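You operate a simulated robot arm through the tools that you are given. There is no shell and no other tool. Be economical: measure what you need, move in short steps, check, and stop when the job is done.

You run a simulated two-armed robot. Do the job below in one go: nothing can be reset, and whatever is moved stays where it is left.

## Task
Fold the orange towel in half, then take both flasks to the drying rack on the white tray.
Fine: the towel stays on the trolley; set the tray on the worktop before the rack. Set down upright: cone flask.
Where things are to end (x, y in the base frame): cone flask within 0.06 m of [-1.02, 0.01]; cone flask within 0.06 m of [-1.02, -0.14].

It is judged by the outcome, as a careful person would: the job done as asked, and still so three seconds after it is handed in. It fails if anything else is knocked over, pushed out of place, dropped, spilled or broken. Flat cloth is picked up by pressing the open fingertips on it (5 to 10 N) and closing them slowly along it; thin cloth reads only 2 to 8 mm in the jaws.

## Robot
Two 7-joint arms with two-finger parallel grippers on one trunk, on a base that drives. Base frame: it is fixed to the floor where the robot stands at the start and does not move with it; the origin is under the middle of the robot, x ahead of it, y to its left, z up; the surface under the hand at the start is at about z = 0.85. Readings come in m, rad, newtons and seconds.
The left shoulder is at the start at [0.05, 0.187, 1.06], the right one opposite. With the tool pointing down near the work surface each hand reaches from about 0.1 to 0.66 m from the robot's upright axis, wherever it stands, measured 20 degrees to its own side. Places, roughly: inside of the white tray [-1, -0.1, 0.9]; orange towel [0.5, -0.1, 0.9]; top of the steel trolley [0.6, -0.1, 0.8]; worktop before the drying rack [-0.6, 1.6, 0.8]. Payload 3.43 kg a hand.
Tool frame (each hand has its own): the origin (TCP) lies between the finger pads and is the grasp point; the fingertips stand 0.03 m ahead of it; z points along the fingers, y is the line along which they close. The gripper opens to 0.094 m. The fingers are 0.028 m wide and 0.01 m thick; the gripper's body (0.05 by 0.096 m) begins 0.055 m behind the TCP.
Orientation is that of the tool frame in the base frame, as a unit quaternion [w, x, y, z]. With the fingers straight down and closing along the base's y, the tool's x points along the base's -x, its y along +y and its z along -z.

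## Interface
- The arms move only by the tool jog_arm. It takes "left_motion", "right_motion" or both (then of equal length, played together; a hand with none holds still); each is a list of rows, each a list of 7 numbers: the shift along the base's x, y, z in m, then the turn, a rotation vector about the base's x, y, z in rad, then the gripper command, from -1 (shut) to 1 (fully open), values between in proportion. In form: [[tx, ty, tz, rx, ry, rz, claw], ...]. A call has 1 to 12 rows; each row is the pose to reach, as a shift and turn from the pose commanded when the call began. Rows are played at 5 a second. More than 0.05 m and 0.15 rad between two rows, or a gripper value outside its range, and nothing of the call is played. A pose out of reach is approached as far as the arm can. The call stops where the force on the tool passes 40 N (or 10 N more than at its start, if that is more) or the arm is blocked; 0.2 s more then pass. Each finger travels about 0.153 m/s and halts on what it meets, pressing with about 35 N; the grip force reading is that of the motor and also rises with nothing between the fingers. The clock runs only during rows and for 0.2 s after the last one: add rows that repeat a pose to give the fingers time. It gives the time, the measured TCP pose, the force on the tool (base axes), the opening and the grip force at its end, in the units of the frame above (readings bear some noise), with the torque about the TCP (base axes, N m) and any sound that the robot's microphone picked up.
- Cameras (640 x 400 px; columns grow to the right, rows downward): "scene" is now at [0.0839, 0.0751, 1.2308]; the picture's right is [0.96, -0.27, 0.00], its down [-0.13, -0.48, -0.87] and it looks along [0.24, 0.84, -0.49] (base axes); focal length 214 px, centre (320, 200). "left" rides on the left gripper at [0.076, -0.014, -0.103] in its tool frame; the picture's right is [0.18, 0.98, 0.00], its down [-0.75, 0.14, -0.64] and it looks along [-0.63, 0.12, 0.77] (tool axes); focal length 243 px, centre (320, 200). "right" rides on the right gripper at [0.076, 0.014, -0.102] in its tool frame; the picture's right is [-0.18, 0.98, 0.00], its down [-0.75, -0.14, -0.64] and it looks along [-0.63, -0.12, 0.77] (tool axes); focal length 243 px, centre (320, 200). There is no depth. A picture from a camera that has moved, and an enlarged one, comes with that camera's place and axes in the base frame and with its lens. The place of the scene camera against the robot may be out by one fixed shift of up to 0.018 m in any direction.
- camera(camera): a new picture of that camera. It takes no simulated time.
- slide_trunk(by): slides the trunk up (or, below 0, down) by that many m; the arms and the scene camera ride with it, the base frame stays. It gives what a move gives, with no picture.
- drive_base(legs): drives the robot by 1 to 6 legs, each [ahead, left, turn to the left] in m, m and rad, along the robot's own axes; the way and the turn of a leg run together, so that a leg with both is an arc; at most 1.5 m and 3.142 rad a leg. The arms and the cameras ride along, it lands a little off, and it stops where it bumps. It gives what a move gives.
- aim_head(pan, tilt): turns the head with the scene camera to pan (to the left, within 1.396 rad either way) and tilt (down, from -0.506 to 1.204), counted from straight ahead of the robot. It gives what a move gives.
- zoom(camera, box): a new picture of the part [left, top, right, bottom] of that camera's present view, enlarged. It takes no simulated time.
- close_job(): hands the job in; it is judged then, once.

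Go step by step. Nothing tells you exact positions but the pictures and the camera data: compare them with the known pose of the tool, close in by small moves and look again before you grip or let go. The budget is 120 turns and 88 pictures, counting those below and the enlarged ones. Unless the task says otherwise, let go and move clear before handing in, and close with one line.

The tools are called after ">>>" as a command line: name --argument value ..., lists and objects as JSON in quotes. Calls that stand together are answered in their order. jog_arm: Moves the arms, as the interface text tells. Its arguments: {"type":"object","properties":{"left_motion":{"type":"array"},"right_motion":{"type":"array"}},"required":[]} The other tools are called the same way: slide_trunk (by) slides the trunk up or down; drive_base (legs) drives the base; aim_head (pan, tilt) turns the head that bears the scene camera; camera (camera) takes a picture; zoom (camera, box) takes an enlarged picture of a part of a camera's view; close_job () hands the job in.

At the start:

```text
time_s: 0.0
left_tool_pos: [0.2679, 0.3025, 1.1378]
left_tool_rot: [0.0, 0.0, 1.0, 0.0]
left_ft_force: [0.8, 0.2, 0.3]
left_moment: [0.01, 0.01, -0.02]
left_gripper_width: 0.0938
left_grip_force: 0.0
right_tool_pos: [0.3416, 0.0165, 1.159]
right_tool_rot: [0.0, 0.0, 1.0, 0.0]
right_ft_force: [-1.1, 0.4, -0.4]
right_moment: [0.0, 0.01, -0.01]
right_gripper_width: 0.0939
right_grip_force: 0.1
trunk travel left (down, up): [-0.275, 0.157]
robot x, y, heading: [-0.0007, 0.002, -0.003]
head pan, tilt: [1.295, 0.518]
```

scene: 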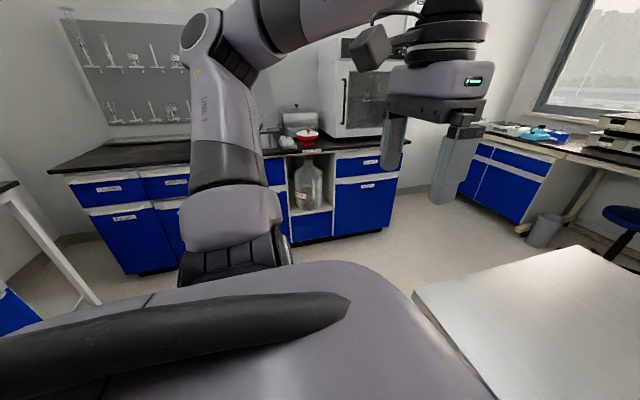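
right: 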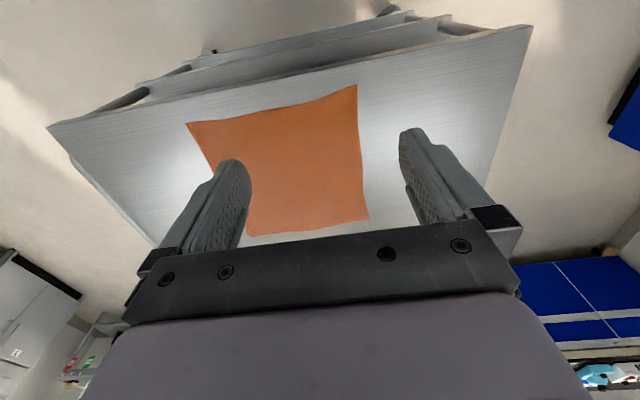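
left: 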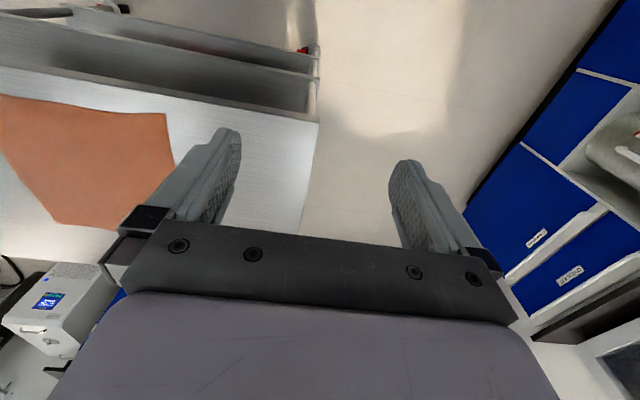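

I see the orange towel on the steel trolley ahead. I look ahead first, then around for the tray and the flasks.

>>> aim_head --pan 0 --tilt 0.8

>>> camera --camera "scene"

>>> aim_head --pan -1.39 --tilt 0.5

>>> camera --camera "scene"

```text
time_s: 1.5
left_tool_pos: [0.2681, 0.3027, 1.1368]
left_tool_rot: [0.0, 0.0, 1.0, 0.0]
left_ft_force: [-0.7, 0.1, -0.2]
left_moment: [0.02, 0.01, 0.01]
left_gripper_width: 0.0943
left_grip_force: 0.0
right_tool_pos: [0.3412, 0.0151, 1.1603]
right_tool_rot: [-0.001, 0.0, 1.0, 0.001]
right_ft_force: [0.9, 0.1, -0.7]
right_moment: [0.03, -0.02, 0.01]
right_gripper_width: 0.0939
right_grip_force: 0.1
trunk travel left (down, up): [-0.275, 0.157]
robot x, y, heading: [0.0023, 0.0006, -0.005]
head pan, tilt: [0.0, 0.799]
```

```text
84 pictures are left
camera scene: at [0.1399, -0.012, 1.2065], right [0.0, -1.0, 0.0], down [-0.72, 0.0, -0.7], along [0.7, 0.0, -0.72], focal length 214 px, centre (320, 200)
```

scene: 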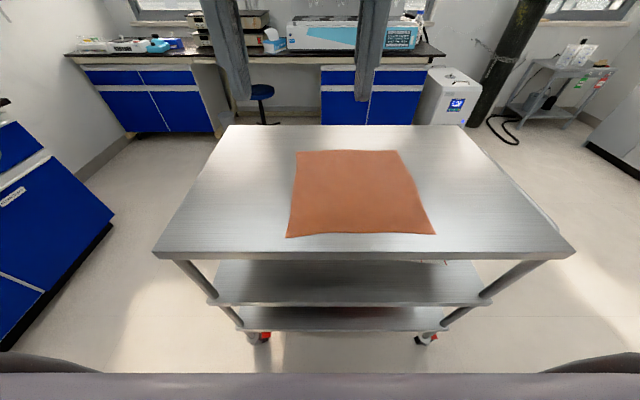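

```text
time_s: 3.0
left_tool_pos: [0.2662, 0.3013, 1.1381]
left_tool_rot: [0.001, 0.001, 1.0, 0.0]
left_ft_force: [0.5, 0.0, 0.5]
left_moment: [-0.01, -0.03, 0.01]
left_gripper_width: 0.094
left_grip_force: 0.0
right_tool_pos: [0.3408, 0.0157, 1.159]
right_tool_rot: [0.0, 0.001, 1.0, 0.0]
right_ft_force: [0.4, 0.0, 0.3]
right_moment: [-0.01, -0.03, 0.0]
right_gripper_width: 0.0941
right_grip_force: 0.0
trunk travel left (down, up): [-0.275, 0.157]
robot x, y, heading: [0.0016, 0.0008, 0.007]
head pan, tilt: [-1.389, 0.499]
```

```text
83 pictures are left
camera scene: at [0.0757, -0.1016, 1.2324], right [-0.98, -0.18, 0.0], down [-0.09, 0.47, -0.88], along [0.16, -0.86, -0.48], focal length 214 px, centre (320, 200)
```

scene: 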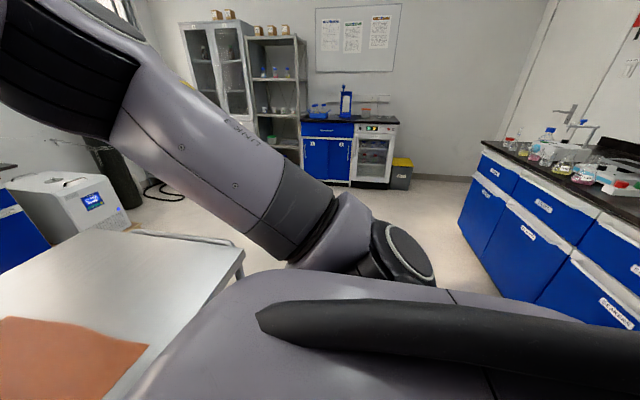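

The towel is about 0.30 m square, x 0.385–0.69, y −0.243–0.055, on top of the trolley. I centre the robot on it and move a little closer, so that both hands can carry its near edge over to the far edge.

>>> drive_base --legs '[[0.08, -0.095, 0]]'

>>> aim_head --pan 0 --tilt 0.9

>>> camera --camera "scene"

>>> camera --camera "right"

>>> camera --camera "left"

```text
time_s: 4.5
left_tool_pos: [0.2927, 0.2047, 1.1379]
left_tool_rot: [0.0, -0.001, 1.0, 0.0]
left_ft_force: [-0.3, -0.4, -0.6]
left_moment: [0.0, 0.01, 0.03]
left_gripper_width: 0.0939
left_grip_force: 0.1
right_tool_pos: [0.367, -0.0814, 1.1594]
right_tool_rot: [0.0, -0.001, 1.0, 0.001]
right_ft_force: [-0.3, 0.0, -0.1]
right_moment: [0.0, 0.0, 0.0]
right_gripper_width: 0.0941
right_grip_force: 0.1
trunk travel left (down, up): [-0.275, 0.157]
robot x, y, heading: [0.0277, -0.0958, -0.001]
head pan, tilt: [-1.389, 0.499]
```

```text
time_s: 6.0
left_tool_pos: [0.2931, 0.2055, 1.1368]
left_tool_rot: [0.0, -0.001, 1.0, -0.001]
left_ft_force: [0.2, -0.4, 0.6]
left_moment: [-0.01, 0.02, 0.01]
left_gripper_width: 0.0944
left_grip_force: 0.1
right_tool_pos: [0.3664, -0.0811, 1.1594]
right_tool_rot: [0.0, -0.001, 1.0, 0.001]
right_ft_force: [-0.4, -0.2, -0.2]
right_moment: [0.0, -0.02, 0.01]
right_gripper_width: 0.0942
right_grip_force: 0.1
trunk travel left (down, up): [-0.275, 0.157]
robot x, y, heading: [0.027, -0.095, -0.007]
head pan, tilt: [0.0, 0.901]
```

```text
82 pictures are left
camera scene: at [0.1601, -0.1096, 1.1986], right [0.0, -1.0, 0.0], down [-0.78, 0.0, -0.62], along [0.62, 0.0, -0.78], focal length 214 px, centre (320, 200)
```

scene: 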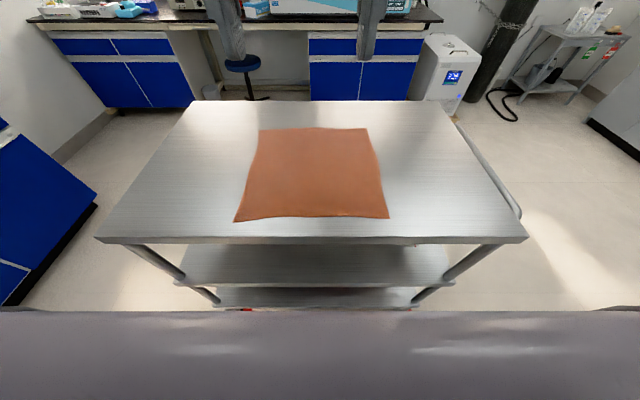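

```text
81 pictures are left
camera right: at [0.2898, -0.0679, 1.2618], right [0.18, 0.98, 0.0], down [0.75, -0.14, 0.64], along [0.63, -0.12, -0.77], focal length 243 px, centre (320, 200)
```

right: 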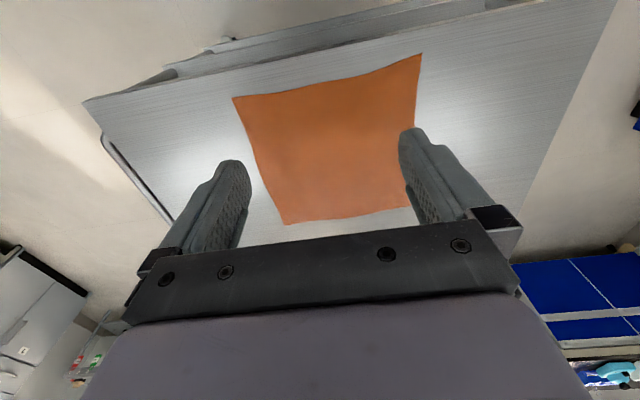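

```text
80 pictures are left
camera left: at [0.2164, 0.1906, 1.2392], right [-0.18, 0.98, 0.0], down [0.75, 0.14, 0.64], along [0.63, 0.12, -0.77], focal length 243 px, centre (320, 200)
```

left: 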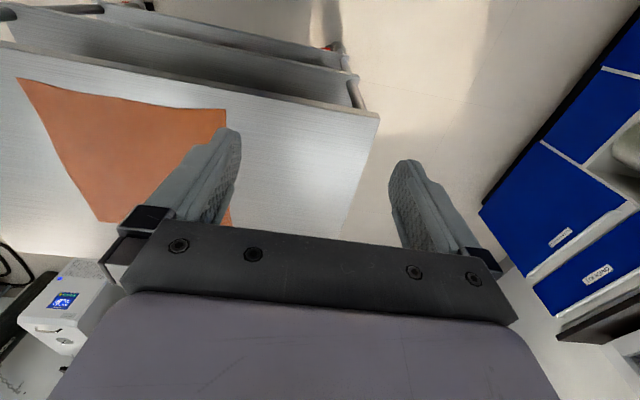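

The towel now measures about x 0.382–0.685, y −0.227–0.068, agreed between the hand cameras. The drive stopped short at 0.027, so I keep some distance from the trolley and bring both hands above the near corners.

>>> jog_arm --left_motion '[[0.014, -0.022, -0.027, 0, 0, 0, 0.5], [0.027, -0.044, -0.054, 0, 0, 0, 0], [0.041, -0.066, -0.081, 0, 0, 0, -0.15], [0.055, -0.088, -0.109, 0, 0, 0, -0.15], [0.068, -0.109, -0.136, 0, 0, 0, -0.15], [0.082, -0.131, -0.163, 0, 0, 0, -0.15], [0.095, -0.153, -0.19, 0, 0, 0, -0.15], [0.109, -0.175, -0.217, 0, 0, 0, -0.15], [0.109, -0.175, -0.217, 0, 0, 0, -0.15]]' --right_motion '[[0.004, -0.014, -0.03, 0, 0, 0, 0.5], [0.009, -0.027, -0.06, 0, 0, 0, 0], [0.013, -0.041, -0.09, 0, 0, 0, -0.15], [0.017, -0.055, -0.12, 0, 0, 0, -0.15], [0.022, -0.068, -0.15, 0, 0, 0, -0.15], [0.026, -0.082, -0.18, 0, 0, 0, -0.15], [0.03, -0.095, -0.21, 0, 0, 0, -0.15], [0.035, -0.109, -0.239, 0, 0, 0, -0.15], [0.035, -0.109, -0.239, 0, 0, 0, -0.15]]'

>>> camera --camera "right"

>>> camera --camera "left"

>>> camera --camera "scene"

```text
time_s: 8.0
left_tool_pos: [0.4031, 0.0307, 0.9195]
left_tool_rot: [0.0, -0.001, 1.0, 0.0]
left_ft_force: [0.3, 0.3, -0.9]
left_moment: [0.01, 0.02, 0.0]
left_gripper_width: 0.0402
left_grip_force: 0.0
right_tool_pos: [0.4016, -0.1914, 0.9198]
right_tool_rot: [0.0, -0.001, 1.0, 0.0]
right_ft_force: [-0.6, -1.1, -0.1]
right_moment: [-0.03, 0.02, -0.02]
right_gripper_width: 0.04
right_grip_force: 0.0
trunk travel left (down, up): [-0.275, 0.157]
robot x, y, heading: [0.025, -0.0989, 0.0]
head pan, tilt: [0.0, 0.901]
```

```text
79 pictures are left
camera right: at [0.3247, -0.1779, 1.0223], right [0.18, 0.98, 0.0], down [0.75, -0.14, 0.64], along [0.63, -0.12, -0.77], focal length 243 px, centre (320, 200)
```

right: 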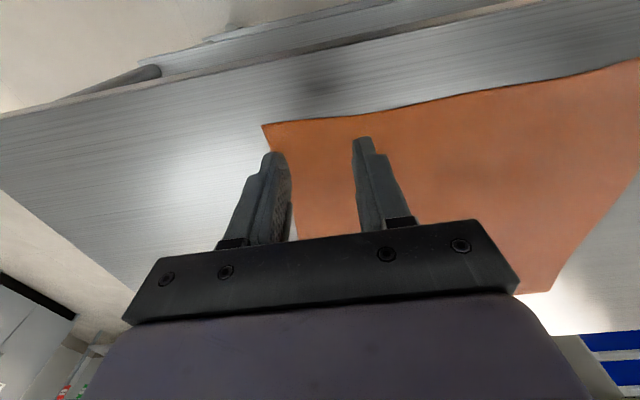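

```text
78 pictures are left
camera left: at [0.3267, 0.0165, 1.0214], right [-0.19, 0.98, 0.0], down [0.75, 0.14, 0.64], along [0.63, 0.12, -0.77], focal length 243 px, centre (320, 200)
```

left: 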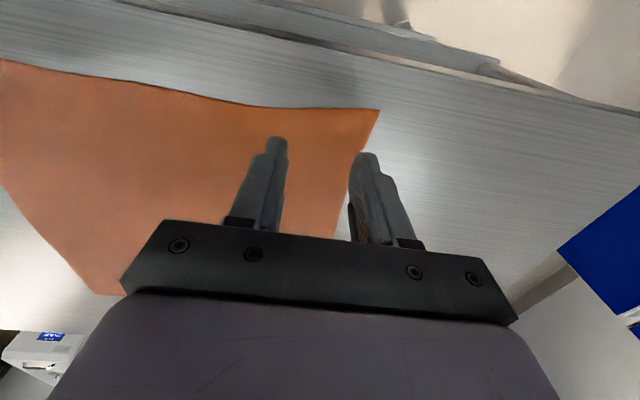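

```text
77 pictures are left
camera scene: at [0.1602, -0.1095, 1.1986], right [0.0, -1.0, 0.0], down [-0.78, 0.0, -0.62], along [0.62, 0.0, -0.78], focal length 214 px, centre (320, 200)
```

scene: 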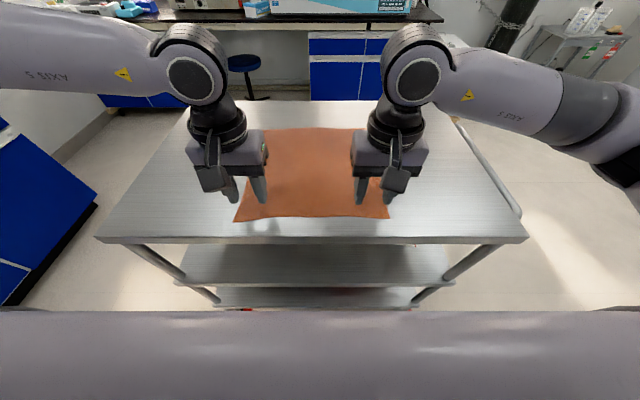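

The fingers stand close to the near corners. I shift both inward by 8 mm and descend in steps, watching the force.

>>> jog_arm --left_motion '[[0, -0.008, -0.01, 0, 0, 0, -0.15], [0, -0.008, -0.02, 0, 0, 0, -0.15], [0, -0.008, -0.028, 0, 0, 0, -0.15], [0, -0.008, -0.034, 0, 0, 0, -0.15]]' --right_motion '[[0, 0.008, -0.01, 0, 0, 0, -0.15], [0, 0.008, -0.02, 0, 0, 0, -0.15], [0, 0.008, -0.028, 0, 0, 0, -0.15], [0, 0.008, -0.034, 0, 0, 0, -0.15]]'

```text
time_s: 9.0
left_tool_pos: [0.3972, 0.0352, 0.8919]
left_tool_rot: [0.0, -0.001, 1.0, -0.001]
left_ft_force: [0.3, -1.4, 0.0]
left_moment: [0.0, -0.01, -0.02]
left_gripper_width: 0.04
left_grip_force: 0.0
left hand out of reach, approached as far as the arm can: row 1, 2, 3, 4
right_tool_pos: [0.3996, -0.1828, 0.8869]
right_tool_rot: [0.0, 0.0, 1.0, 0.001]
right_ft_force: [0.8, -0.2, -0.3]
right_moment: [0.01, 0.05, -0.02]
right_gripper_width: 0.04
right_grip_force: 0.1
trunk travel left (down, up): [-0.275, 0.157]
robot x, y, heading: [0.0269, -0.1002, 0.001]
head pan, tilt: [0.0, 0.901]
```

The left arm can't get fully there in this posture. I raise the trunk and try again from a better shoulder height.

>>> slide_trunk --by 0.1

>>> jog_arm --left_motion '[[0.002, -0.005, -0.03, 0, 0, 0, -0.15], [0.003, -0.01, -0.06, 0, 0, 0, -0.15], [0.005, -0.015, -0.09, 0, 0, 0, -0.15], [0.005, -0.015, -0.1, 0, 0, 0, -0.15]]' --right_motion '[[0, 0, -0.03, 0, 0, 0, -0.15], [0, 0, -0.06, 0, 0, 0, -0.15], [0, 0, -0.09, 0, 0, 0, -0.15], [0, 0, -0.1, 0, 0, 0, -0.15]]'

```text
time_s: 10.4
left_tool_pos: [0.3973, 0.0359, 0.9912]
left_tool_rot: [0.0, -0.001, 1.0, -0.001]
left_ft_force: [0.4, -0.3, -1.3]
left_moment: [0.0, 0.01, -0.03]
left_gripper_width: 0.0402
left_grip_force: 0.1
right_tool_pos: [0.4012, -0.1825, 0.9873]
right_tool_rot: [0.0, 0.0, 1.0, 0.001]
right_ft_force: [-0.3, 0.8, 0.6]
right_moment: [-0.01, 0.03, -0.01]
right_gripper_width: 0.04
right_grip_force: 0.0
trunk travel left (down, up): [-0.375, 0.057]
robot x, y, heading: [0.0229, -0.0985, 0.0]
head pan, tilt: [0.0, 0.901]
```

```text
time_s: 11.4
left_tool_pos: [0.3888, 0.0654, 0.9184]
left_tool_rot: [0.0, 0.0, 1.0, -0.002]
left_ft_force: [-0.3, 0.7, -0.3]
left_moment: [-0.01, 0.02, -0.01]
left_gripper_width: 0.0401
left_grip_force: 0.1
left hand out of reach, approached as far as the arm can: row 1, 2, 3, 4
right_tool_pos: [0.4009, -0.1828, 0.8859]
right_tool_rot: [0.001, 0.0, 1.0, 0.001]
right_ft_force: [-0.3, -0.2, 0.5]
right_moment: [-0.01, 0.01, 0.0]
right_gripper_width: 0.0401
right_grip_force: 0.1
trunk travel left (down, up): [-0.375, 0.057]
robot x, y, heading: [0.025, -0.0983, -0.006]
head pan, tilt: [0.0, 0.901]
```

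Raising made it worse, so I lift both hands and lower the trunk below its starting height instead.

>>> jog_arm --left_motion '[[0.002, -0.01, 0.05, 0, 0, 0, -0.15], [0.004, -0.01, 0.1, 0, 0, 0, -0.15], [0.005, -0.02, 0.15, 0, 0, 0, -0.15], [0.008, -0.025, 0.19, 0, 0, 0, -0.15]]' --right_motion '[[0, 0, 0.05, 0, 0, 0, -0.15], [0, 0, 0.1, 0, 0, 0, -0.15], [0, 0, 0.15, 0, 0, 0, -0.15], [0, 0, 0.2, 0, 0, 0, -0.15]]'

>>> slide_trunk --by -0.17

```text
refused: row 1 steps farther than a row can; nothing moved
```

```text
time_s: 11.9
left_tool_pos: [0.3892, 0.0647, 0.9047]
left_tool_rot: [0.0, -0.001, 1.0, -0.001]
left_ft_force: [0.0, -0.2, 0.4]
left_moment: [0.01, 0.01, -0.01]
left_gripper_width: 0.0402
left_grip_force: 0.0
right_tool_pos: [0.404, -0.1816, 0.8811]
right_tool_rot: [0.007, -0.001, 1.0, 0.005]
right_ft_force: [-2.8, -0.7, 11.9]
right_moment: [-0.32, 0.18, -0.04]
right_gripper_width: 0.0399
right_grip_force: 0.1
trunk travel left (down, up): [-0.362, 0.07]
robot x, y, heading: [0.0222, -0.0948, -0.003]
head pan, tilt: [0.0, 0.901]
stopped: the force on the tool passed its limit at 58 N (the readings are from after the stop); the commanded pose is now the measured one
```

The arm call was refused, so the slide pressed the right hand on the table and stopped. No harm is visible, and contact is at TCP z ≈ 0.882. I lift both hands and will slide the trunk after that.

>>> jog_arm --left_motion '[[0, 0, 0.04, 0, 0, 0, -0.15], [0.002, -0.005, 0.08, 0, 0, 0, -0.15], [0.004, -0.01, 0.12, 0, 0, 0, -0.15], [0.008, -0.02, 0.16, 0, 0, 0, -0.15], [0.008, -0.02, 0.2, 0, 0, 0, -0.15]]' --right_motion '[[0, 0, 0.04, 0, 0, 0, -0.15], [0, 0, 0.08, 0, 0, 0, -0.15], [0, 0, 0.12, 0, 0, 0, -0.15], [0, 0, 0.16, 0, 0, 0, -0.15], [0, 0, 0.2, 0, 0, 0, -0.15]]'

```text
time_s: 13.1
left_tool_pos: [0.3968, 0.0426, 1.1044]
left_tool_rot: [-0.001, 0.001, 1.0, -0.001]
left_ft_force: [0.3, -0.5, -0.5]
left_moment: [0.0, 0.0, -0.01]
left_gripper_width: 0.0398
left_grip_force: 0.0
right_tool_pos: [0.4029, -0.181, 1.0807]
right_tool_rot: [0.005, -0.001, 1.0, 0.004]
right_ft_force: [0.0, -0.9, 0.3]
right_moment: [-0.01, 0.02, -0.02]
right_gripper_width: 0.04
right_grip_force: 0.0
trunk travel left (down, up): [-0.362, 0.07]
robot x, y, heading: [0.0227, -0.0967, -0.002]
head pan, tilt: [0.0, 0.901]
```

>>> slide_trunk --by -0.17

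>>> camera --camera "scene"

```text
time_s: 15.0
left_tool_pos: [0.3974, 0.0436, 0.9333]
left_tool_rot: [0.001, -0.002, 1.0, -0.001]
left_ft_force: [0.2, -0.3, -0.2]
left_moment: [-0.01, -0.02, 0.0]
left_gripper_width: 0.0402
left_grip_force: 0.0
right_tool_pos: [0.4036, -0.1812, 0.909]
right_tool_rot: [0.006, -0.001, 1.0, 0.004]
right_ft_force: [0.3, 0.2, -0.7]
right_moment: [0.01, 0.0, 0.02]
right_gripper_width: 0.0403
right_grip_force: 0.1
trunk travel left (down, up): [-0.192, 0.24]
robot x, y, heading: [0.0251, -0.0948, -0.004]
head pan, tilt: [0.0, 0.901]
```

```text
76 pictures are left
camera scene: at [0.16, -0.1096, 1.1153], right [0.0, -1.0, 0.0], down [-0.78, 0.0, -0.62], along [0.62, 0.0, -0.78], focal length 214 px, centre (320, 200)
```

scene: 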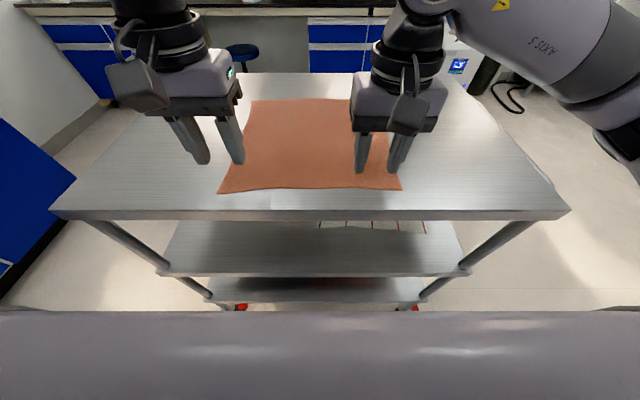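

The towel is undisturbed. With the trunk lower, I try both hands down again.

>>> jog_arm --left_motion '[[0.002, -0.01, -0.015, 0, 0, 0, -0.15], [0.004, -0.02, -0.03, 0, 0, 0, -0.15], [0.004, -0.02, -0.045, 0, 0, 0, -0.15]]' --right_motion '[[0, -0.001, -0.007, 0, 0, 0, -0.15], [-0.001, -0.002, -0.014, 0, 0, 0, -0.15], [-0.001, -0.003, -0.021, 0, 0, 0, -0.15]]'

```text
time_s: 15.8
left_tool_pos: [0.4014, 0.0245, 0.8857]
left_tool_rot: [0.002, -0.001, 1.0, -0.002]
left_ft_force: [-0.3, -0.3, 0.0]
left_moment: [-0.02, 0.01, -0.02]
left_gripper_width: 0.0398
left_grip_force: 0.1
right_tool_pos: [0.4014, -0.1842, 0.889]
right_tool_rot: [0.006, -0.001, 1.0, 0.003]
right_ft_force: [-1.3, -0.8, 0.1]
right_moment: [-0.01, 0.02, -0.02]
right_gripper_width: 0.0399
right_grip_force: 0.1
trunk travel left (down, up): [-0.192, 0.24]
robot x, y, heading: [0.0244, -0.0991, 0.004]
head pan, tilt: [0.0, 0.901]
```

Both are in reach now. I press gently onto the cloth.

>>> jog_arm --left_motion '[[0, 0, -0.002, 0, 0, 0, -0.15], [0, 0, -0.004, 0, 0, 0, -0.15]]' --right_motion '[[0, 0, -0.004, 0, 0, 0, -0.15], [0, 0, -0.007, 0, 0, 0, -0.15]]'

```text
time_s: 16.4
left_tool_pos: [0.4008, 0.0246, 0.8832]
left_tool_rot: [0.0, -0.001, 1.0, -0.002]
left_ft_force: [0.2, 0.7, 0.7]
left_moment: [0.02, 0.02, -0.02]
left_gripper_width: 0.0397
left_grip_force: 0.0
right_tool_pos: [0.4036, -0.1847, 0.8818]
right_tool_rot: [0.006, -0.001, 1.0, 0.003]
right_ft_force: [0.0, -0.3, 0.4]
right_moment: [-0.01, 0.0, 0.0]
right_gripper_width: 0.0399
right_grip_force: 0.0
trunk travel left (down, up): [-0.192, 0.24]
robot x, y, heading: [0.0278, -0.0991, -0.001]
head pan, tilt: [0.0, 0.901]
```

>>> jog_arm --left_motion '[[0, 0, -0.003, 0, 0, 0, -0.15]]' --right_motion '[[0, 0, -0.002, 0, 0, 0, -0.15]]'

```text
time_s: 16.8
left_tool_pos: [0.3992, 0.0241, 0.8822]
left_tool_rot: [0.002, -0.001, 1.0, -0.002]
left_ft_force: [-0.2, 0.7, 2.6]
left_moment: [0.04, 0.01, 0.01]
left_gripper_width: 0.0399
left_grip_force: 0.2
right_tool_pos: [0.4022, -0.1834, 0.8822]
right_tool_rot: [0.007, 0.0, 1.0, 0.004]
right_ft_force: [0.4, -1.4, 15.3]
right_moment: [-0.41, 0.13, 0.02]
right_gripper_width: 0.0401
right_grip_force: 0.3
trunk travel left (down, up): [-0.192, 0.24]
robot x, y, heading: [0.0236, -0.0985, 0.001]
head pan, tilt: [0.0, 0.901]
```

>>> jog_arm --left_motion '[[0, 0, -0.001, 0, 0, 0, -0.15]]' --right_motion '[[0, 0, 0.001, 0, 0, 0, -0.15]]'

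```text
time_s: 17.2
left_tool_pos: [0.4002, 0.026, 0.8818]
left_tool_rot: [0.003, -0.001, 1.0, -0.003]
left_ft_force: [-0.9, 1.8, 13.7]
left_moment: [0.39, 0.18, 0.06]
left_gripper_width: 0.0402
left_grip_force: 0.7
right_tool_pos: [0.401, -0.1839, 0.882]
right_tool_rot: [0.005, 0.0, 1.0, 0.003]
right_ft_force: [1.5, 0.2, 10.6]
right_moment: [-0.24, 0.05, 0.06]
right_gripper_width: 0.0399
right_grip_force: 0.2
trunk travel left (down, up): [-0.192, 0.24]
robot x, y, heading: [0.023, -0.0944, -0.002]
head pan, tilt: [0.0, 0.901]
```

Now back off half a millimetre and close slowly along the cloth.

>>> jog_arm --left_motion '[[0, 0, 0.0006, 0, 0, 0, -0.2], [0, 0, 0.0006, 0, 0, 0, -0.3], [0, 0, 0.0006, 0, 0, 0, -0.4], [0, 0, 0.0006, 0, 0, 0, -0.5], [0, 0, 0.0006, 0, 0, 0, -0.6], [0, 0, 0.0006, 0, 0, 0, -0.7], [0, 0, 0.0006, 0, 0, 0, -0.8], [0, 0, 0.0006, 0, 0, 0, -0.9], [0, 0, 0.0006, 0, 0, 0, -1], [0, 0, 0.0006, 0, 0, 0, -1]]' --right_motion '[[0, 0, 0.0003, 0, 0, 0, -0.2], [0, 0, 0.0003, 0, 0, 0, -0.3], [0, 0, 0.0003, 0, 0, 0, -0.4], [0, 0, 0.0003, 0, 0, 0, -0.5], [0, 0, 0.0003, 0, 0, 0, -0.6], [0, 0, 0.0003, 0, 0, 0, -0.7], [0, 0, 0.0003, 0, 0, 0, -0.8], [0, 0, 0.0003, 0, 0, 0, -0.9], [0, 0, 0.0003, 0, 0, 0, -1], [0, 0, 0.0003, 0, 0, 0, -1]]'

>>> camera --camera "scene"

```text
time_s: 19.4
left_tool_pos: [0.4, 0.0245, 0.8809]
left_tool_rot: [0.002, 0.0, 1.0, -0.003]
left_ft_force: [0.3, -7.0, 10.9]
left_moment: [-0.11, 0.08, -0.06]
left_gripper_width: 0.0065
left_grip_force: 35.2
right_tool_pos: [0.4014, -0.1836, 0.8807]
right_tool_rot: [0.006, -0.001, 1.0, 0.004]
right_ft_force: [0.2, 7.4, 7.9]
right_moment: [0.17, 0.09, 0.07]
right_gripper_width: 0.0019
right_grip_force: 34.8
trunk travel left (down, up): [-0.192, 0.24]
robot x, y, heading: [0.0258, -0.0966, -0.002]
head pan, tilt: [0.0, 0.901]
```

```text
75 pictures are left
camera scene: at [0.1591, -0.1096, 1.1154], right [0.0, -1.0, 0.0], down [-0.78, 0.0, -0.62], along [0.62, 0.0, -0.78], focal length 214 px, centre (320, 200)
```

scene: 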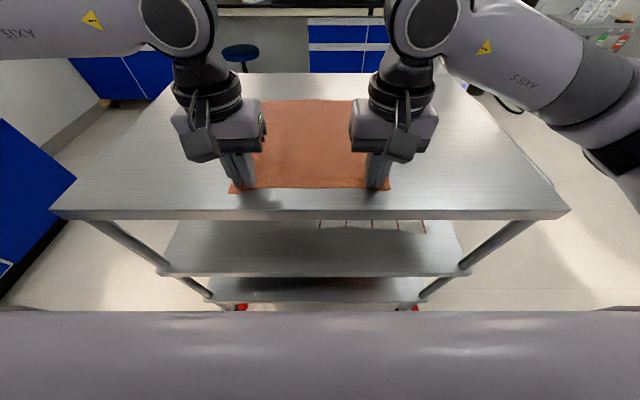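

Both jaws read as holding cloth, with tension between them. I lift a little, easing the hands inward, and look.

>>> jog_arm --left_motion '[[0.002, -0.004, 0.01, 0, 0, 0, -1], [0.006, -0.008, 0.025, 0, 0, 0, -1], [0.01, -0.008, 0.04, 0, 0, 0, -1]]' --right_motion '[[0.002, 0.004, 0.01, 0, 0, 0, -1], [0.006, 0.008, 0.025, 0, 0, 0, -1], [0.01, 0.008, 0.04, 0, 0, 0, -1]]'

>>> camera --camera "scene"

```text
time_s: 20.2
left_tool_pos: [0.4053, 0.0269, 0.9117]
left_tool_rot: [0.001, 0.0, 1.0, -0.001]
left_ft_force: [-0.2, -0.6, -0.1]
left_moment: [-0.02, 0.0, 0.01]
left_gripper_width: 0.0065
left_grip_force: 34.9
left hand out of reach, approached as far as the arm can: row 1, 2, 3
right_tool_pos: [0.4134, -0.177, 0.92]
right_tool_rot: [0.005, -0.002, 1.0, 0.003]
right_ft_force: [0.1, 1.0, 0.3]
right_moment: [0.01, 0.0, 0.02]
right_gripper_width: 0.0018
right_grip_force: 35.1
trunk travel left (down, up): [-0.192, 0.24]
robot x, y, heading: [0.0237, -0.0983, -0.004]
head pan, tilt: [0.0, 0.901]
```

```text
74 pictures are left
camera scene: at [0.1601, -0.1095, 1.1152], right [0.0, -1.0, 0.0], down [-0.78, 0.0, -0.62], along [0.62, 0.0, -0.78], focal length 214 px, centre (320, 200)
```

scene: 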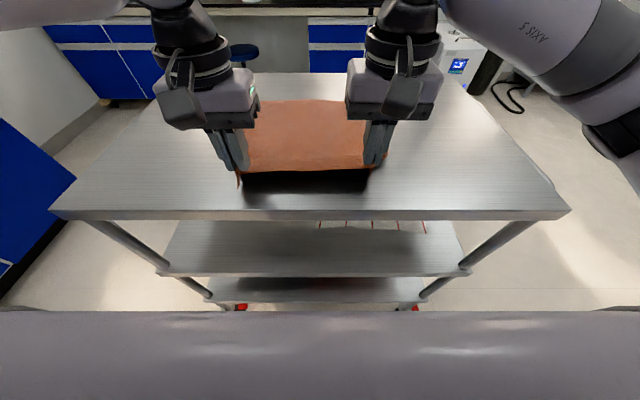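

Both hands hold the near edge. I carry it in an arc over the crease line at x ≈ 0.533, tilting the fingers forward to gain reach.

>>> jog_arm --left_motion '[[0.01, 0.008, 0.034, 0, -0.05, 0, -1], [0.035, 0.01, 0.064, 0, -0.1, 0, -1], [0.07, 0.01, 0.082, 0, -0.15, 0, -1], [0.11, 0.01, 0.089, 0, -0.2, 0, -1], [0.15, 0.01, 0.087, 0, -0.25, 0, -1]]' --right_motion '[[0.01, -0.002, 0.034, 0, -0.05, 0, -1], [0.035, -0.004, 0.064, 0, -0.1, 0, -1], [0.07, -0.006, 0.082, 0, -0.15, 0, -1], [0.11, -0.008, 0.089, 0, -0.2, 0, -1], [0.15, -0.008, 0.087, 0, -0.25, 0, -1]]'

>>> camera --camera "scene"

```text
time_s: 20.9
left_tool_pos: [0.4542, 0.0458, 0.9924]
left_tool_rot: [0.06, 0.01, 0.998, -0.018]
left_ft_force: [-0.1, -23.4, -0.5]
left_moment: [-0.71, 0.0, -0.12]
left_gripper_width: 0.0068
left_grip_force: 34.9
left hand out of reach, approached as far as the arm can: row 2, 3
right_tool_pos: [0.452, -0.17, 0.9899]
right_tool_rot: [0.063, -0.012, 0.998, 0.018]
right_ft_force: [0.5, 22.8, 0.0]
right_moment: [0.7, 0.01, 0.22]
right_gripper_width: 0.0016
right_grip_force: 35.1
trunk travel left (down, up): [-0.192, 0.24]
robot x, y, heading: [0.023, -0.0977, -0.005]
head pan, tilt: [0.0, 0.901]
stopped in row 3 (left hand): the force on the tool passed its limit at 48 N (the readings are from after the stop); the commanded pose is now the measured one
```

```text
73 pictures are left
camera scene: at [0.1601, -0.1097, 1.1152], right [0.0, -1.0, 0.0], down [-0.78, 0.0, -0.62], along [0.62, 0.0, -0.78], focal length 214 px, centre (320, 200)
```

scene: 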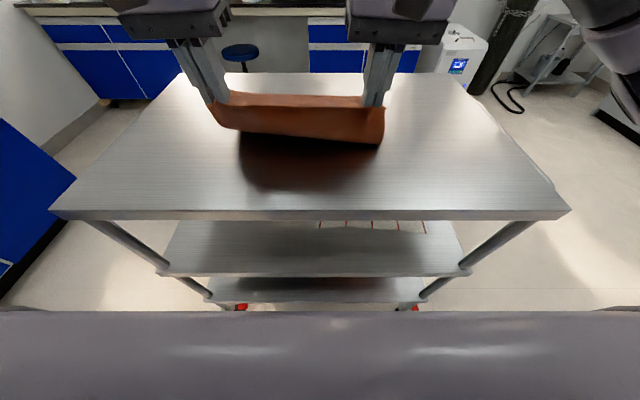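

The left arm was limited inward, which stretched the cloth between the hands; nothing slipped. I ease the right hand toward the left and carry on.

>>> jog_arm --left_motion '[[0, 0.002, 0, 0, 0, 0, -1], [0.03, 0.004, 0.012, 0, 0, 0, -1], [0.065, 0.004, 0.018, 0, -0.03, 0, -1], [0.105, 0.002, 0.015, 0, -0.08, 0, -1]]' --right_motion '[[0, 0.014, 0, 0, 0, 0, -1], [0.03, 0.018, 0.012, 0, 0, 0, -1], [0.065, 0.018, 0.018, 0, -0.03, 0, -1], [0.105, 0.016, 0.015, 0, -0.08, 0, -1]]'

```text
time_s: 21.9
left_tool_pos: [0.501, 0.0667, 1.0047]
left_tool_rot: [0.09, 0.015, 0.995, -0.026]
left_ft_force: [3.3, -17.4, 0.9]
left_moment: [-0.49, -0.14, -0.1]
left_gripper_width: 0.0066
left_grip_force: 34.4
left hand out of reach, approached as far as the arm can: row 2, 3, 4
right_tool_pos: [0.5377, -0.1453, 1.0048]
right_tool_rot: [0.092, -0.023, 0.995, 0.024]
right_ft_force: [-3.7, 16.7, 0.5]
right_moment: [0.52, 0.1, 0.2]
right_gripper_width: 0.0018
right_grip_force: 35.2
trunk travel left (down, up): [-0.192, 0.24]
robot x, y, heading: [0.026, -0.0988, 0.0]
head pan, tilt: [0.0, 0.901]
stopped in row 4 (left hand): the force on the tool passed its limit at 46 N (the readings are from after the stop); the commanded pose is now the measured one
```

The left wrist seems limited by the forward tilt. I undo that tilt while slackening the right hand toward the left.

>>> jog_arm --left_motion '[[0, 0, 0, 0, 0.06, 0, -1], [0, 0, 0, 0, 0.12, 0, -1], [0.0, 0, 0, 0, 0.18, 0, -1], [0.01, -0.005, -0.01, 0, 0.18, 0, -1]]' --right_motion '[[-0.01, 0.005, 0, 0, 0, 0, -1], [-0.02, 0.01, 0, 0, 0, 0, -1], [-0.025, 0.01, 0, 0, 0, 0, -1], [-0.025, 0.01, 0, 0, 0, 0, -1]]'

>>> camera --camera "scene"

```text
time_s: 22.8
left_tool_pos: [0.4938, 0.0853, 1.0]
left_tool_rot: [0.005, 0.018, 0.999, -0.034]
left_ft_force: [3.1, -18.1, 0.4]
left_moment: [-0.57, -0.06, -0.03]
left_gripper_width: 0.0064
left_grip_force: 35.4
left hand out of reach, approached as far as the arm can: row 1, 2, 3, 4
right_tool_pos: [0.5125, -0.13, 1.0042]
right_tool_rot: [0.094, -0.028, 0.995, 0.031]
right_ft_force: [-2.8, 17.3, -1.1]
right_moment: [0.52, 0.09, 0.2]
right_gripper_width: 0.0018
right_grip_force: 34.9
trunk travel left (down, up): [-0.192, 0.24]
robot x, y, heading: [0.025, -0.0979, 0.002]
head pan, tilt: [0.0, 0.901]
stopped in row 4 (right hand): the force on the tool passed its limit at 41 N (the readings are from after the stop); the commanded pose is now the measured one
```

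```text
72 pictures are left
camera scene: at [0.1601, -0.1095, 1.1152], right [0.0, -1.0, 0.0], down [-0.78, 0.0, -0.62], along [0.62, 0.0, -0.78], focal length 214 px, centre (320, 200)
```

scene: 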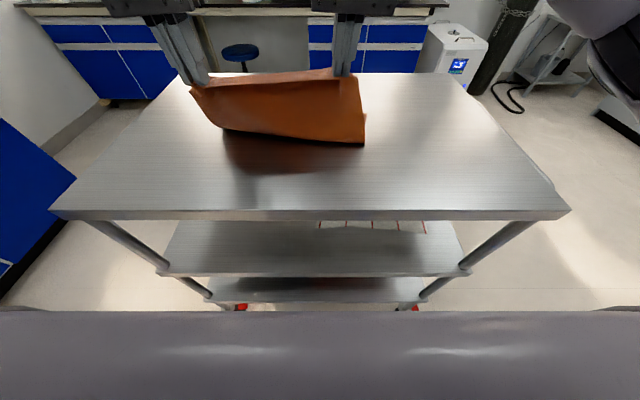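

Undoing the tilt pushed the hand further out, so the wrist wants to stay outward. I lean the left tool so its fingers point inward, and slacken the right.

>>> jog_arm --left_motion '[[0, 0, 0, -0.08, 0, 0, -1], [0, 0, 0, -0.16, -0.04, 0, -1], [0, -0.003, 0, -0.24, -0.08, 0, -1], [0, -0.006, 0, -0.32, -0.12, 0, -1], [0, -0.01, 0, -0.4, -0.16, 0, -1]]' --right_motion '[[-0.008, 0.008, 0, 0, 0, 0, -1], [-0.012, 0.008, 0, 0, 0, 0, -1], [-0.012, 0.008, 0, 0, 0, 0, -1], [-0.012, 0.006, 0, 0, 0, 0, -1], [-0.012, 0.004, 0, 0, 0, 0, -1]]'

```text
time_s: 24.0
left_tool_pos: [0.4938, 0.0791, 1.0003]
left_tool_rot: [0.086, 0.016, 0.969, -0.229]
left_ft_force: [0.1, -0.1, -0.6]
left_moment: [-0.03, 0.01, 0.05]
left_gripper_width: 0.0043
left_grip_force: 35.1
right_tool_pos: [0.5011, -0.1295, 1.0034]
right_tool_rot: [0.092, -0.025, 0.995, 0.029]
right_ft_force: [0.0, -1.3, -0.9]
right_moment: [0.05, 0.01, -0.01]
right_gripper_width: 0.0015
right_grip_force: 35.0
trunk travel left (down, up): [-0.192, 0.24]
robot x, y, heading: [0.0255, -0.0967, 0.002]
head pan, tilt: [0.0, 0.901]
```

That freed the left arm. Now I shift both back to the right and forward, keeping 0.205 m between them.

>>> jog_arm --left_motion '[[0.006, -0.012, 0, 0, 0, 0, -1], [0.016, -0.026, 0, 0, 0, 0, -1], [0.036, -0.036, 0, 0, 0, 0, -1]]' --right_motion '[[0, -0.01, 0, 0, 0, 0, -1], [0.01, -0.023, 0, 0, 0, 0, -1], [0.03, -0.033, 0, 0, 0, 0, -1]]'

>>> camera --camera "scene"

```text
time_s: 24.8
left_tool_pos: [0.5299, 0.0417, 0.9985]
left_tool_rot: [0.086, 0.016, 0.97, -0.228]
left_ft_force: [0.0, 0.4, 0.4]
left_moment: [0.0, 0.04, -0.01]
left_gripper_width: 0.0046
left_grip_force: 35.0
right_tool_pos: [0.5318, -0.1638, 1.0048]
right_tool_rot: [0.093, -0.025, 0.995, 0.028]
right_ft_force: [0.2, -0.3, 0.4]
right_moment: [0.01, 0.03, -0.02]
right_gripper_width: 0.0019
right_grip_force: 35.2
trunk travel left (down, up): [-0.192, 0.24]
robot x, y, heading: [0.0235, -0.0977, -0.001]
head pan, tilt: [0.0, 0.901]
```

```text
71 pictures are left
camera scene: at [0.1602, -0.1097, 1.1152], right [0.0, -1.0, 0.0], down [-0.78, 0.0, -0.62], along [0.62, 0.0, -0.78], focal length 214 px, centre (320, 200)
```

scene: 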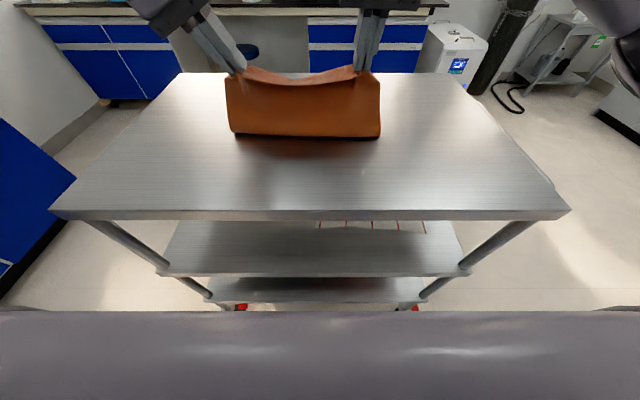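

The towel hangs well, with its crease near x ≈ 0.54. I carry on to the far edge and lower.

>>> jog_arm --left_motion '[[0.04, -0.005, 0.002, 0, -0.03, 0, -1], [0.075, -0.01, -0.013, 0, -0.06, 0, -1], [0.103, -0.013, -0.037, 0, -0.1, 0, -1], [0.122, -0.015, -0.065, 0, -0.1, 0, -1], [0.134, -0.015, -0.09, 0, -0.1, 0, -1]]' --right_motion '[[0.04, -0.005, 0.002, 0, -0.03, 0, -1], [0.075, -0.01, -0.015, 0, -0.06, 0, -1], [0.103, -0.015, -0.04, 0, -0.1, 0, -1], [0.122, -0.018, -0.07, 0, -0.1, 0, -1], [0.134, -0.018, -0.095, 0, -0.1, 0, -1]]'

>>> camera --camera "scene"

```text
time_s: 26.0
left_tool_pos: [0.6039, 0.0524, 0.9167]
left_tool_rot: [0.137, 0.034, 0.962, -0.234]
left_ft_force: [4.5, -12.2, -0.4]
left_moment: [-0.32, -0.1, -0.06]
left_gripper_width: 0.0019
left_grip_force: 35.2
left hand out of reach, approached as far as the arm can: row 1, 2, 3, 4, 5
right_tool_pos: [0.6589, -0.1653, 0.9146]
right_tool_rot: [0.14, -0.041, 0.989, 0.039]
right_ft_force: [-4.3, 12.4, 0.9]
right_moment: [0.36, 0.08, 0.16]
right_gripper_width: 0.0017
right_grip_force: 35.3
trunk travel left (down, up): [-0.192, 0.24]
robot x, y, heading: [0.0242, -0.0995, -0.002]
head pan, tilt: [0.0, 0.901]
stopped in row 5 (left hand): the force on the tool passed its limit at 41 N (the readings are from after the stop); the commanded pose is now the measured one
```

```text
70 pictures are left
camera scene: at [0.1597, -0.1096, 1.1153], right [0.0, -1.0, 0.0], down [-0.78, 0.0, -0.62], along [0.62, 0.0, -0.78], focal length 214 px, centre (320, 200)
```

scene: 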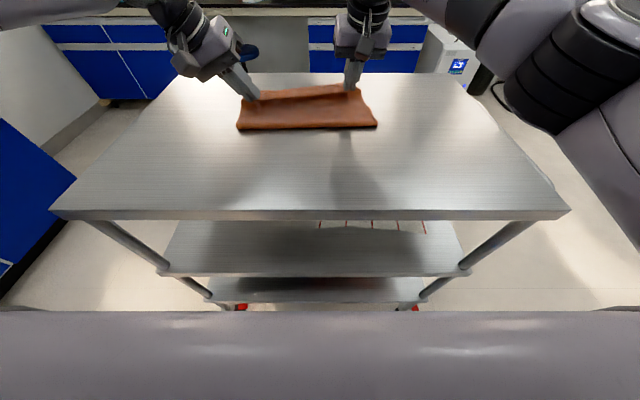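

The left arm again falls short in x (0.604) while the right is nearly there. I slacken the right hand and lean the left tool further, which helped before.

>>> jog_arm --left_motion '[[0, 0, 0, -0.08, -0.02, 0, -1], [0, 0, 0, -0.16, -0.04, 0, -1], [0.0, 0, 0, -0.24, -0.06, 0, -1], [0.01, -0.005, 0, -0.3, -0.1, 0, -1]]' --right_motion '[[-0.01, 0.004, 0, 0, 0, 0, -1], [-0.02, 0.008, 0, 0, 0, 0, -1], [-0.02, 0.008, 0, 0, 0, 0, -1], [-0.02, 0.008, 0, 0, 0, 0, -1]]'

```text
time_s: 27.0
left_tool_pos: [0.6131, 0.0511, 0.9157]
left_tool_rot: [0.187, 0.021, 0.91, -0.37]
left_ft_force: [-0.3, -0.1, 0.2]
left_moment: [0.03, -0.01, 0.0]
left_gripper_width: 0.002
left_grip_force: 35.0
right_tool_pos: [0.6405, -0.1628, 0.9152]
right_tool_rot: [0.14, -0.037, 0.989, 0.035]
right_ft_force: [-0.1, 0.8, -0.3]
right_moment: [0.02, -0.03, -0.03]
right_gripper_width: 0.0018
right_grip_force: 34.7
trunk travel left (down, up): [-0.192, 0.24]
robot x, y, heading: [0.0238, -0.096, 0.003]
head pan, tilt: [0.0, 0.901]
```

>>> jog_arm --left_motion '[[0.015, -0.006, -0.002, 0, 0, 0, -1], [0.03, -0.013, -0.004, 0, 0, 0, -1], [0.045, -0.018, -0.008, 0, -0.05, 0, -1]]' --right_motion '[[0, 0, 0, 0, 0, 0, -1], [0.005, -0.006, -0.004, 0, 0, 0, -1], [0.018, -0.01, -0.008, 0, 0, 0, -1]]'

>>> camera --camera "scene"

```text
time_s: 27.8
left_tool_pos: [0.6382, 0.0428, 0.9112]
left_tool_rot: [0.21, 0.031, 0.905, -0.37]
left_ft_force: [0.0, -0.8, -0.2]
left_moment: [0.0, -0.03, -0.02]
left_gripper_width: 0.0021
left_grip_force: 35.2
left hand out of reach, approached as far as the arm can: row 2, 3
right_tool_pos: [0.6581, -0.1709, 0.9064]
right_tool_rot: [0.139, -0.037, 0.989, 0.035]
right_ft_force: [-0.3, -0.4, -0.3]
right_moment: [0.02, 0.01, -0.02]
right_gripper_width: 0.0018
right_grip_force: 34.9
trunk travel left (down, up): [-0.192, 0.24]
robot x, y, heading: [0.0296, -0.0954, 0.006]
head pan, tilt: [0.0, 0.901]
```

```text
69 pictures are left
camera scene: at [0.1601, -0.1096, 1.1152], right [0.0, -1.0, 0.0], down [-0.78, 0.0, -0.62], along [0.62, 0.0, -0.78], focal length 214 px, centre (320, 200)
```

scene: 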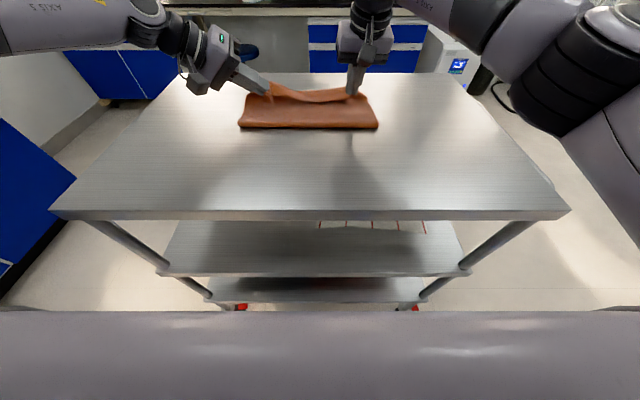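

>>> zoom --camera "scene" --box '[210, 50, 410, 150]'

```text
3.20 times, centred on (310, 100) of scene
camera zoom: at [0.1601, -0.1096, 1.1152], right [0.0, -1.0, 0.0], down [-0.78, 0.0, -0.62], along [0.62, 0.0, -0.78], focal length 686 px, centre (352, 520)
```

zoom: 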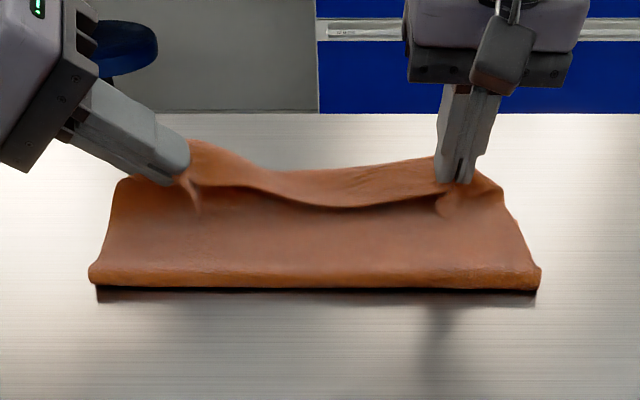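

>>> camera --camera "right"

>>> camera --camera "left"

```text
67 pictures are left
camera right: at [0.5561, -0.1714, 0.9843], right [0.09, 0.99, 0.11], down [0.56, -0.14, 0.82], along [0.82, -0.01, -0.57], focal length 243 px, centre (320, 200)
```

right: 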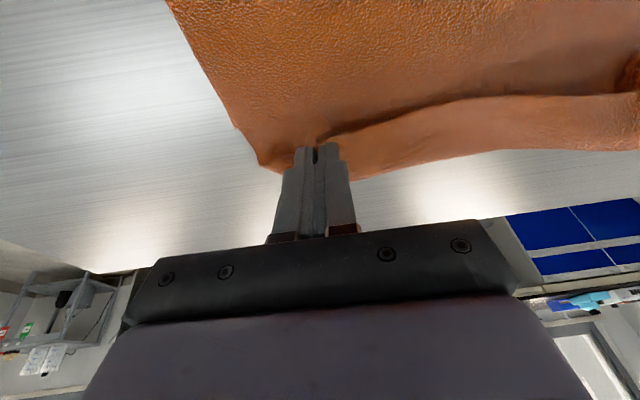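

```text
66 pictures are left
camera left: at [0.5293, 0.0939, 0.9549], right [0.04, 0.69, -0.72], down [0.49, 0.62, 0.62], along [0.87, -0.37, -0.31], focal length 243 px, centre (320, 200)
```

left: 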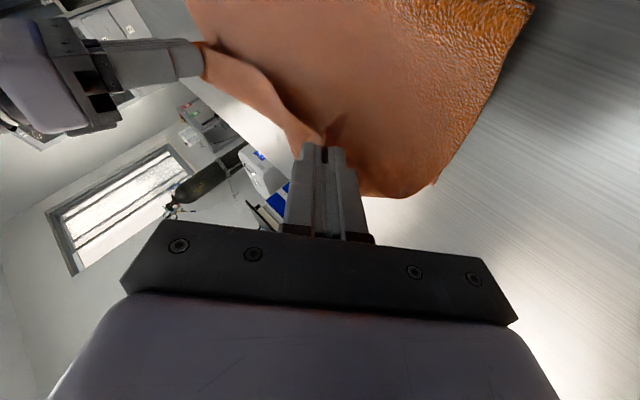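

The bottom layer's far edge lies at about x 0.69–0.70 and the crease near 0.545, so the fold is close to half. I lower the held edge onto the bottom layer.

>>> jog_arm --left_motion '[[0, 0.004, -0.008, 0, 0, 0, -1], [0, 0.006, -0.014, 0, 0, 0, -1], [0, 0.006, -0.018, 0, 0, 0, -1]]' --right_motion '[[0.003, 0, -0.007, 0, 0, 0, -1], [0.006, 0, -0.013, 0, 0, 0, -1], [0.008, -0.002, -0.017, 0, 0, 0, -1]]'

>>> zoom --camera "scene" --box '[210, 50, 410, 150]'

```text
time_s: 28.6
left_tool_pos: [0.6307, 0.0457, 0.8984]
left_tool_rot: [0.21, 0.029, 0.905, -0.369]
left_ft_force: [0.0, 0.8, -0.5]
left_moment: [0.04, 0.03, 0.01]
left_gripper_width: 0.0021
left_grip_force: 34.6
left hand out of reach, approached as far as the arm can: row 1, 2, 3
right_tool_pos: [0.6657, -0.1727, 0.8894]
right_tool_rot: [0.14, -0.037, 0.989, 0.036]
right_ft_force: [-0.5, 0.7, 1.1]
right_moment: [-0.02, 0.02, 0.0]
right_gripper_width: 0.002
right_grip_force: 35.0
trunk travel left (down, up): [-0.192, 0.24]
robot x, y, heading: [0.0251, -0.0952, 0.002]
head pan, tilt: [0.0, 0.901]
```

```text
3.20 times, centred on (310, 100) of scene
camera zoom: at [0.1601, -0.1096, 1.1153], right [0.0, -1.0, 0.0], down [-0.78, 0.0, -0.62], along [0.62, 0.0, -0.78], focal length 686 px, centre (352, 520)
```

zoom: 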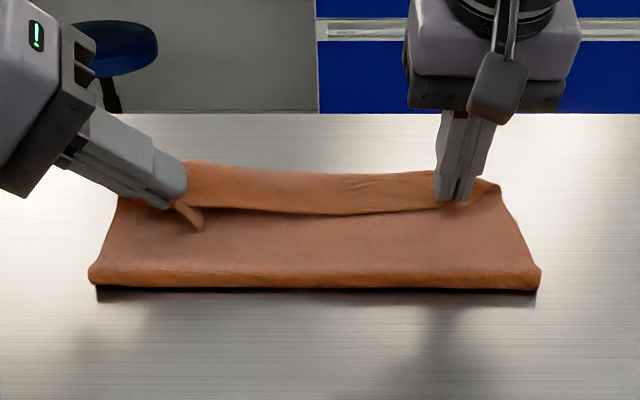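

The left hand is 3 cm short. I test whether a small yaw of the left tool frees its reach.

>>> jog_arm --left_motion '[[0, 0, 0.004, 0, 0, -0.08, -1], [0, 0, 0.004, 0, 0, -0.16, -1], [0, 0, 0.004, 0, 0, -0.24, -1]]'

```text
time_s: 29.4
left_tool_pos: [0.5748, 0.0236, 0.9408]
left_tool_rot: [0.166, 0.133, 0.897, -0.387]
left_ft_force: [3.6, -4.5, -1.9]
left_moment: [-0.05, -0.02, 0.06]
left_gripper_width: 0.0021
left_grip_force: 34.7
left hand out of reach, approached as far as the arm can: row 1, 2, 3
right_tool_pos: [0.6645, -0.1723, 0.8893]
right_tool_rot: [0.14, -0.038, 0.989, 0.037]
right_ft_force: [-2.1, 4.5, 1.1]
right_moment: [0.12, 0.07, 0.06]
right_gripper_width: 0.0017
right_grip_force: 35.0
trunk travel left (down, up): [-0.192, 0.24]
robot x, y, heading: [0.0236, -0.099, -0.005]
head pan, tilt: [0.0, 0.901]
```

Strong effect in the wrong direction, so I yaw the other way.

>>> jog_arm --left_motion '[[0, 0, 0, 0, 0, 0.08, -1], [0, 0, 0, 0, 0, 0.16, -1], [0, 0, 0, 0, 0, 0.24, -1], [0, 0, 0, 0, 0, 0.32, -1], [0, 0, 0, 0, 0, 0.4, -1]]'

```text
time_s: 30.6
left_tool_pos: [0.576, 0.0234, 0.9382]
left_tool_rot: [0.239, -0.042, 0.904, -0.352]
left_ft_force: [1.3, -4.6, -1.7]
left_moment: [-0.03, -0.02, -0.06]
left_gripper_width: 0.0018
left_grip_force: 35.1
right_tool_pos: [0.6645, -0.1737, 0.8892]
right_tool_rot: [0.139, -0.037, 0.989, 0.035]
right_ft_force: [-1.1, 3.8, 1.7]
right_moment: [0.12, 0.01, 0.11]
right_gripper_width: 0.0016
right_grip_force: 35.2
trunk travel left (down, up): [-0.192, 0.24]
robot x, y, heading: [0.0222, -0.0941, 0.0]
head pan, tilt: [0.0, 0.901]
```

>>> jog_arm --left_motion '[[0.03, 0.006, 0, 0, 0, 0, -1], [0.06, 0.012, 0, 0, 0, 0, -1], [0.08, 0.014, -0.015, 0, 0, 0, -1], [0.09, 0.014, -0.03, 0, 0, 0, -1], [0.092, 0.014, -0.045, 0, 0, 0, -1]]'

>>> zoom --camera "scene" --box '[210, 50, 410, 150]'

```text
time_s: 31.8
left_tool_pos: [0.652, 0.0449, 0.895]
left_tool_rot: [0.239, -0.041, 0.904, -0.352]
left_ft_force: [0.5, -0.5, -0.4]
left_moment: [0.02, -0.04, 0.0]
left_gripper_width: 0.0022
left_grip_force: 34.5
left hand out of reach, approached as far as the arm can: row 3, 4, 5
right_tool_pos: [0.6652, -0.1727, 0.89]
right_tool_rot: [0.139, -0.038, 0.989, 0.036]
right_ft_force: [-0.6, 0.6, 0.1]
right_moment: [0.0, -0.01, -0.02]
right_gripper_width: 0.0017
right_grip_force: 34.9
trunk travel left (down, up): [-0.192, 0.24]
robot x, y, heading: [0.0253, -0.0964, 0.002]
head pan, tilt: [0.0, 0.901]
```

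```text
3.20 times, centred on (310, 100) of scene
camera zoom: at [0.16, -0.1096, 1.1153], right [0.0, -1.0, 0.0], down [-0.78, 0.0, -0.62], along [0.62, 0.0, -0.78], focal length 686 px, centre (352, 520)
```

zoom: 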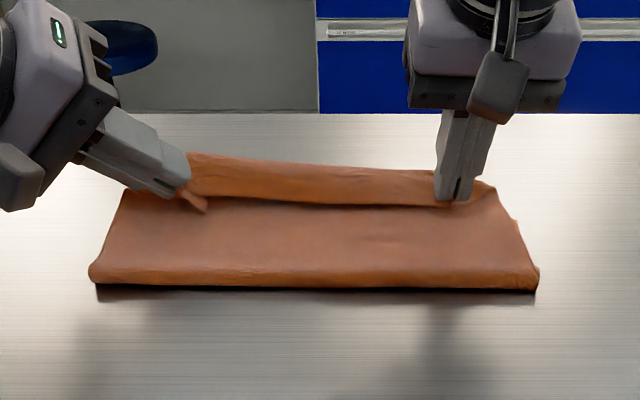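

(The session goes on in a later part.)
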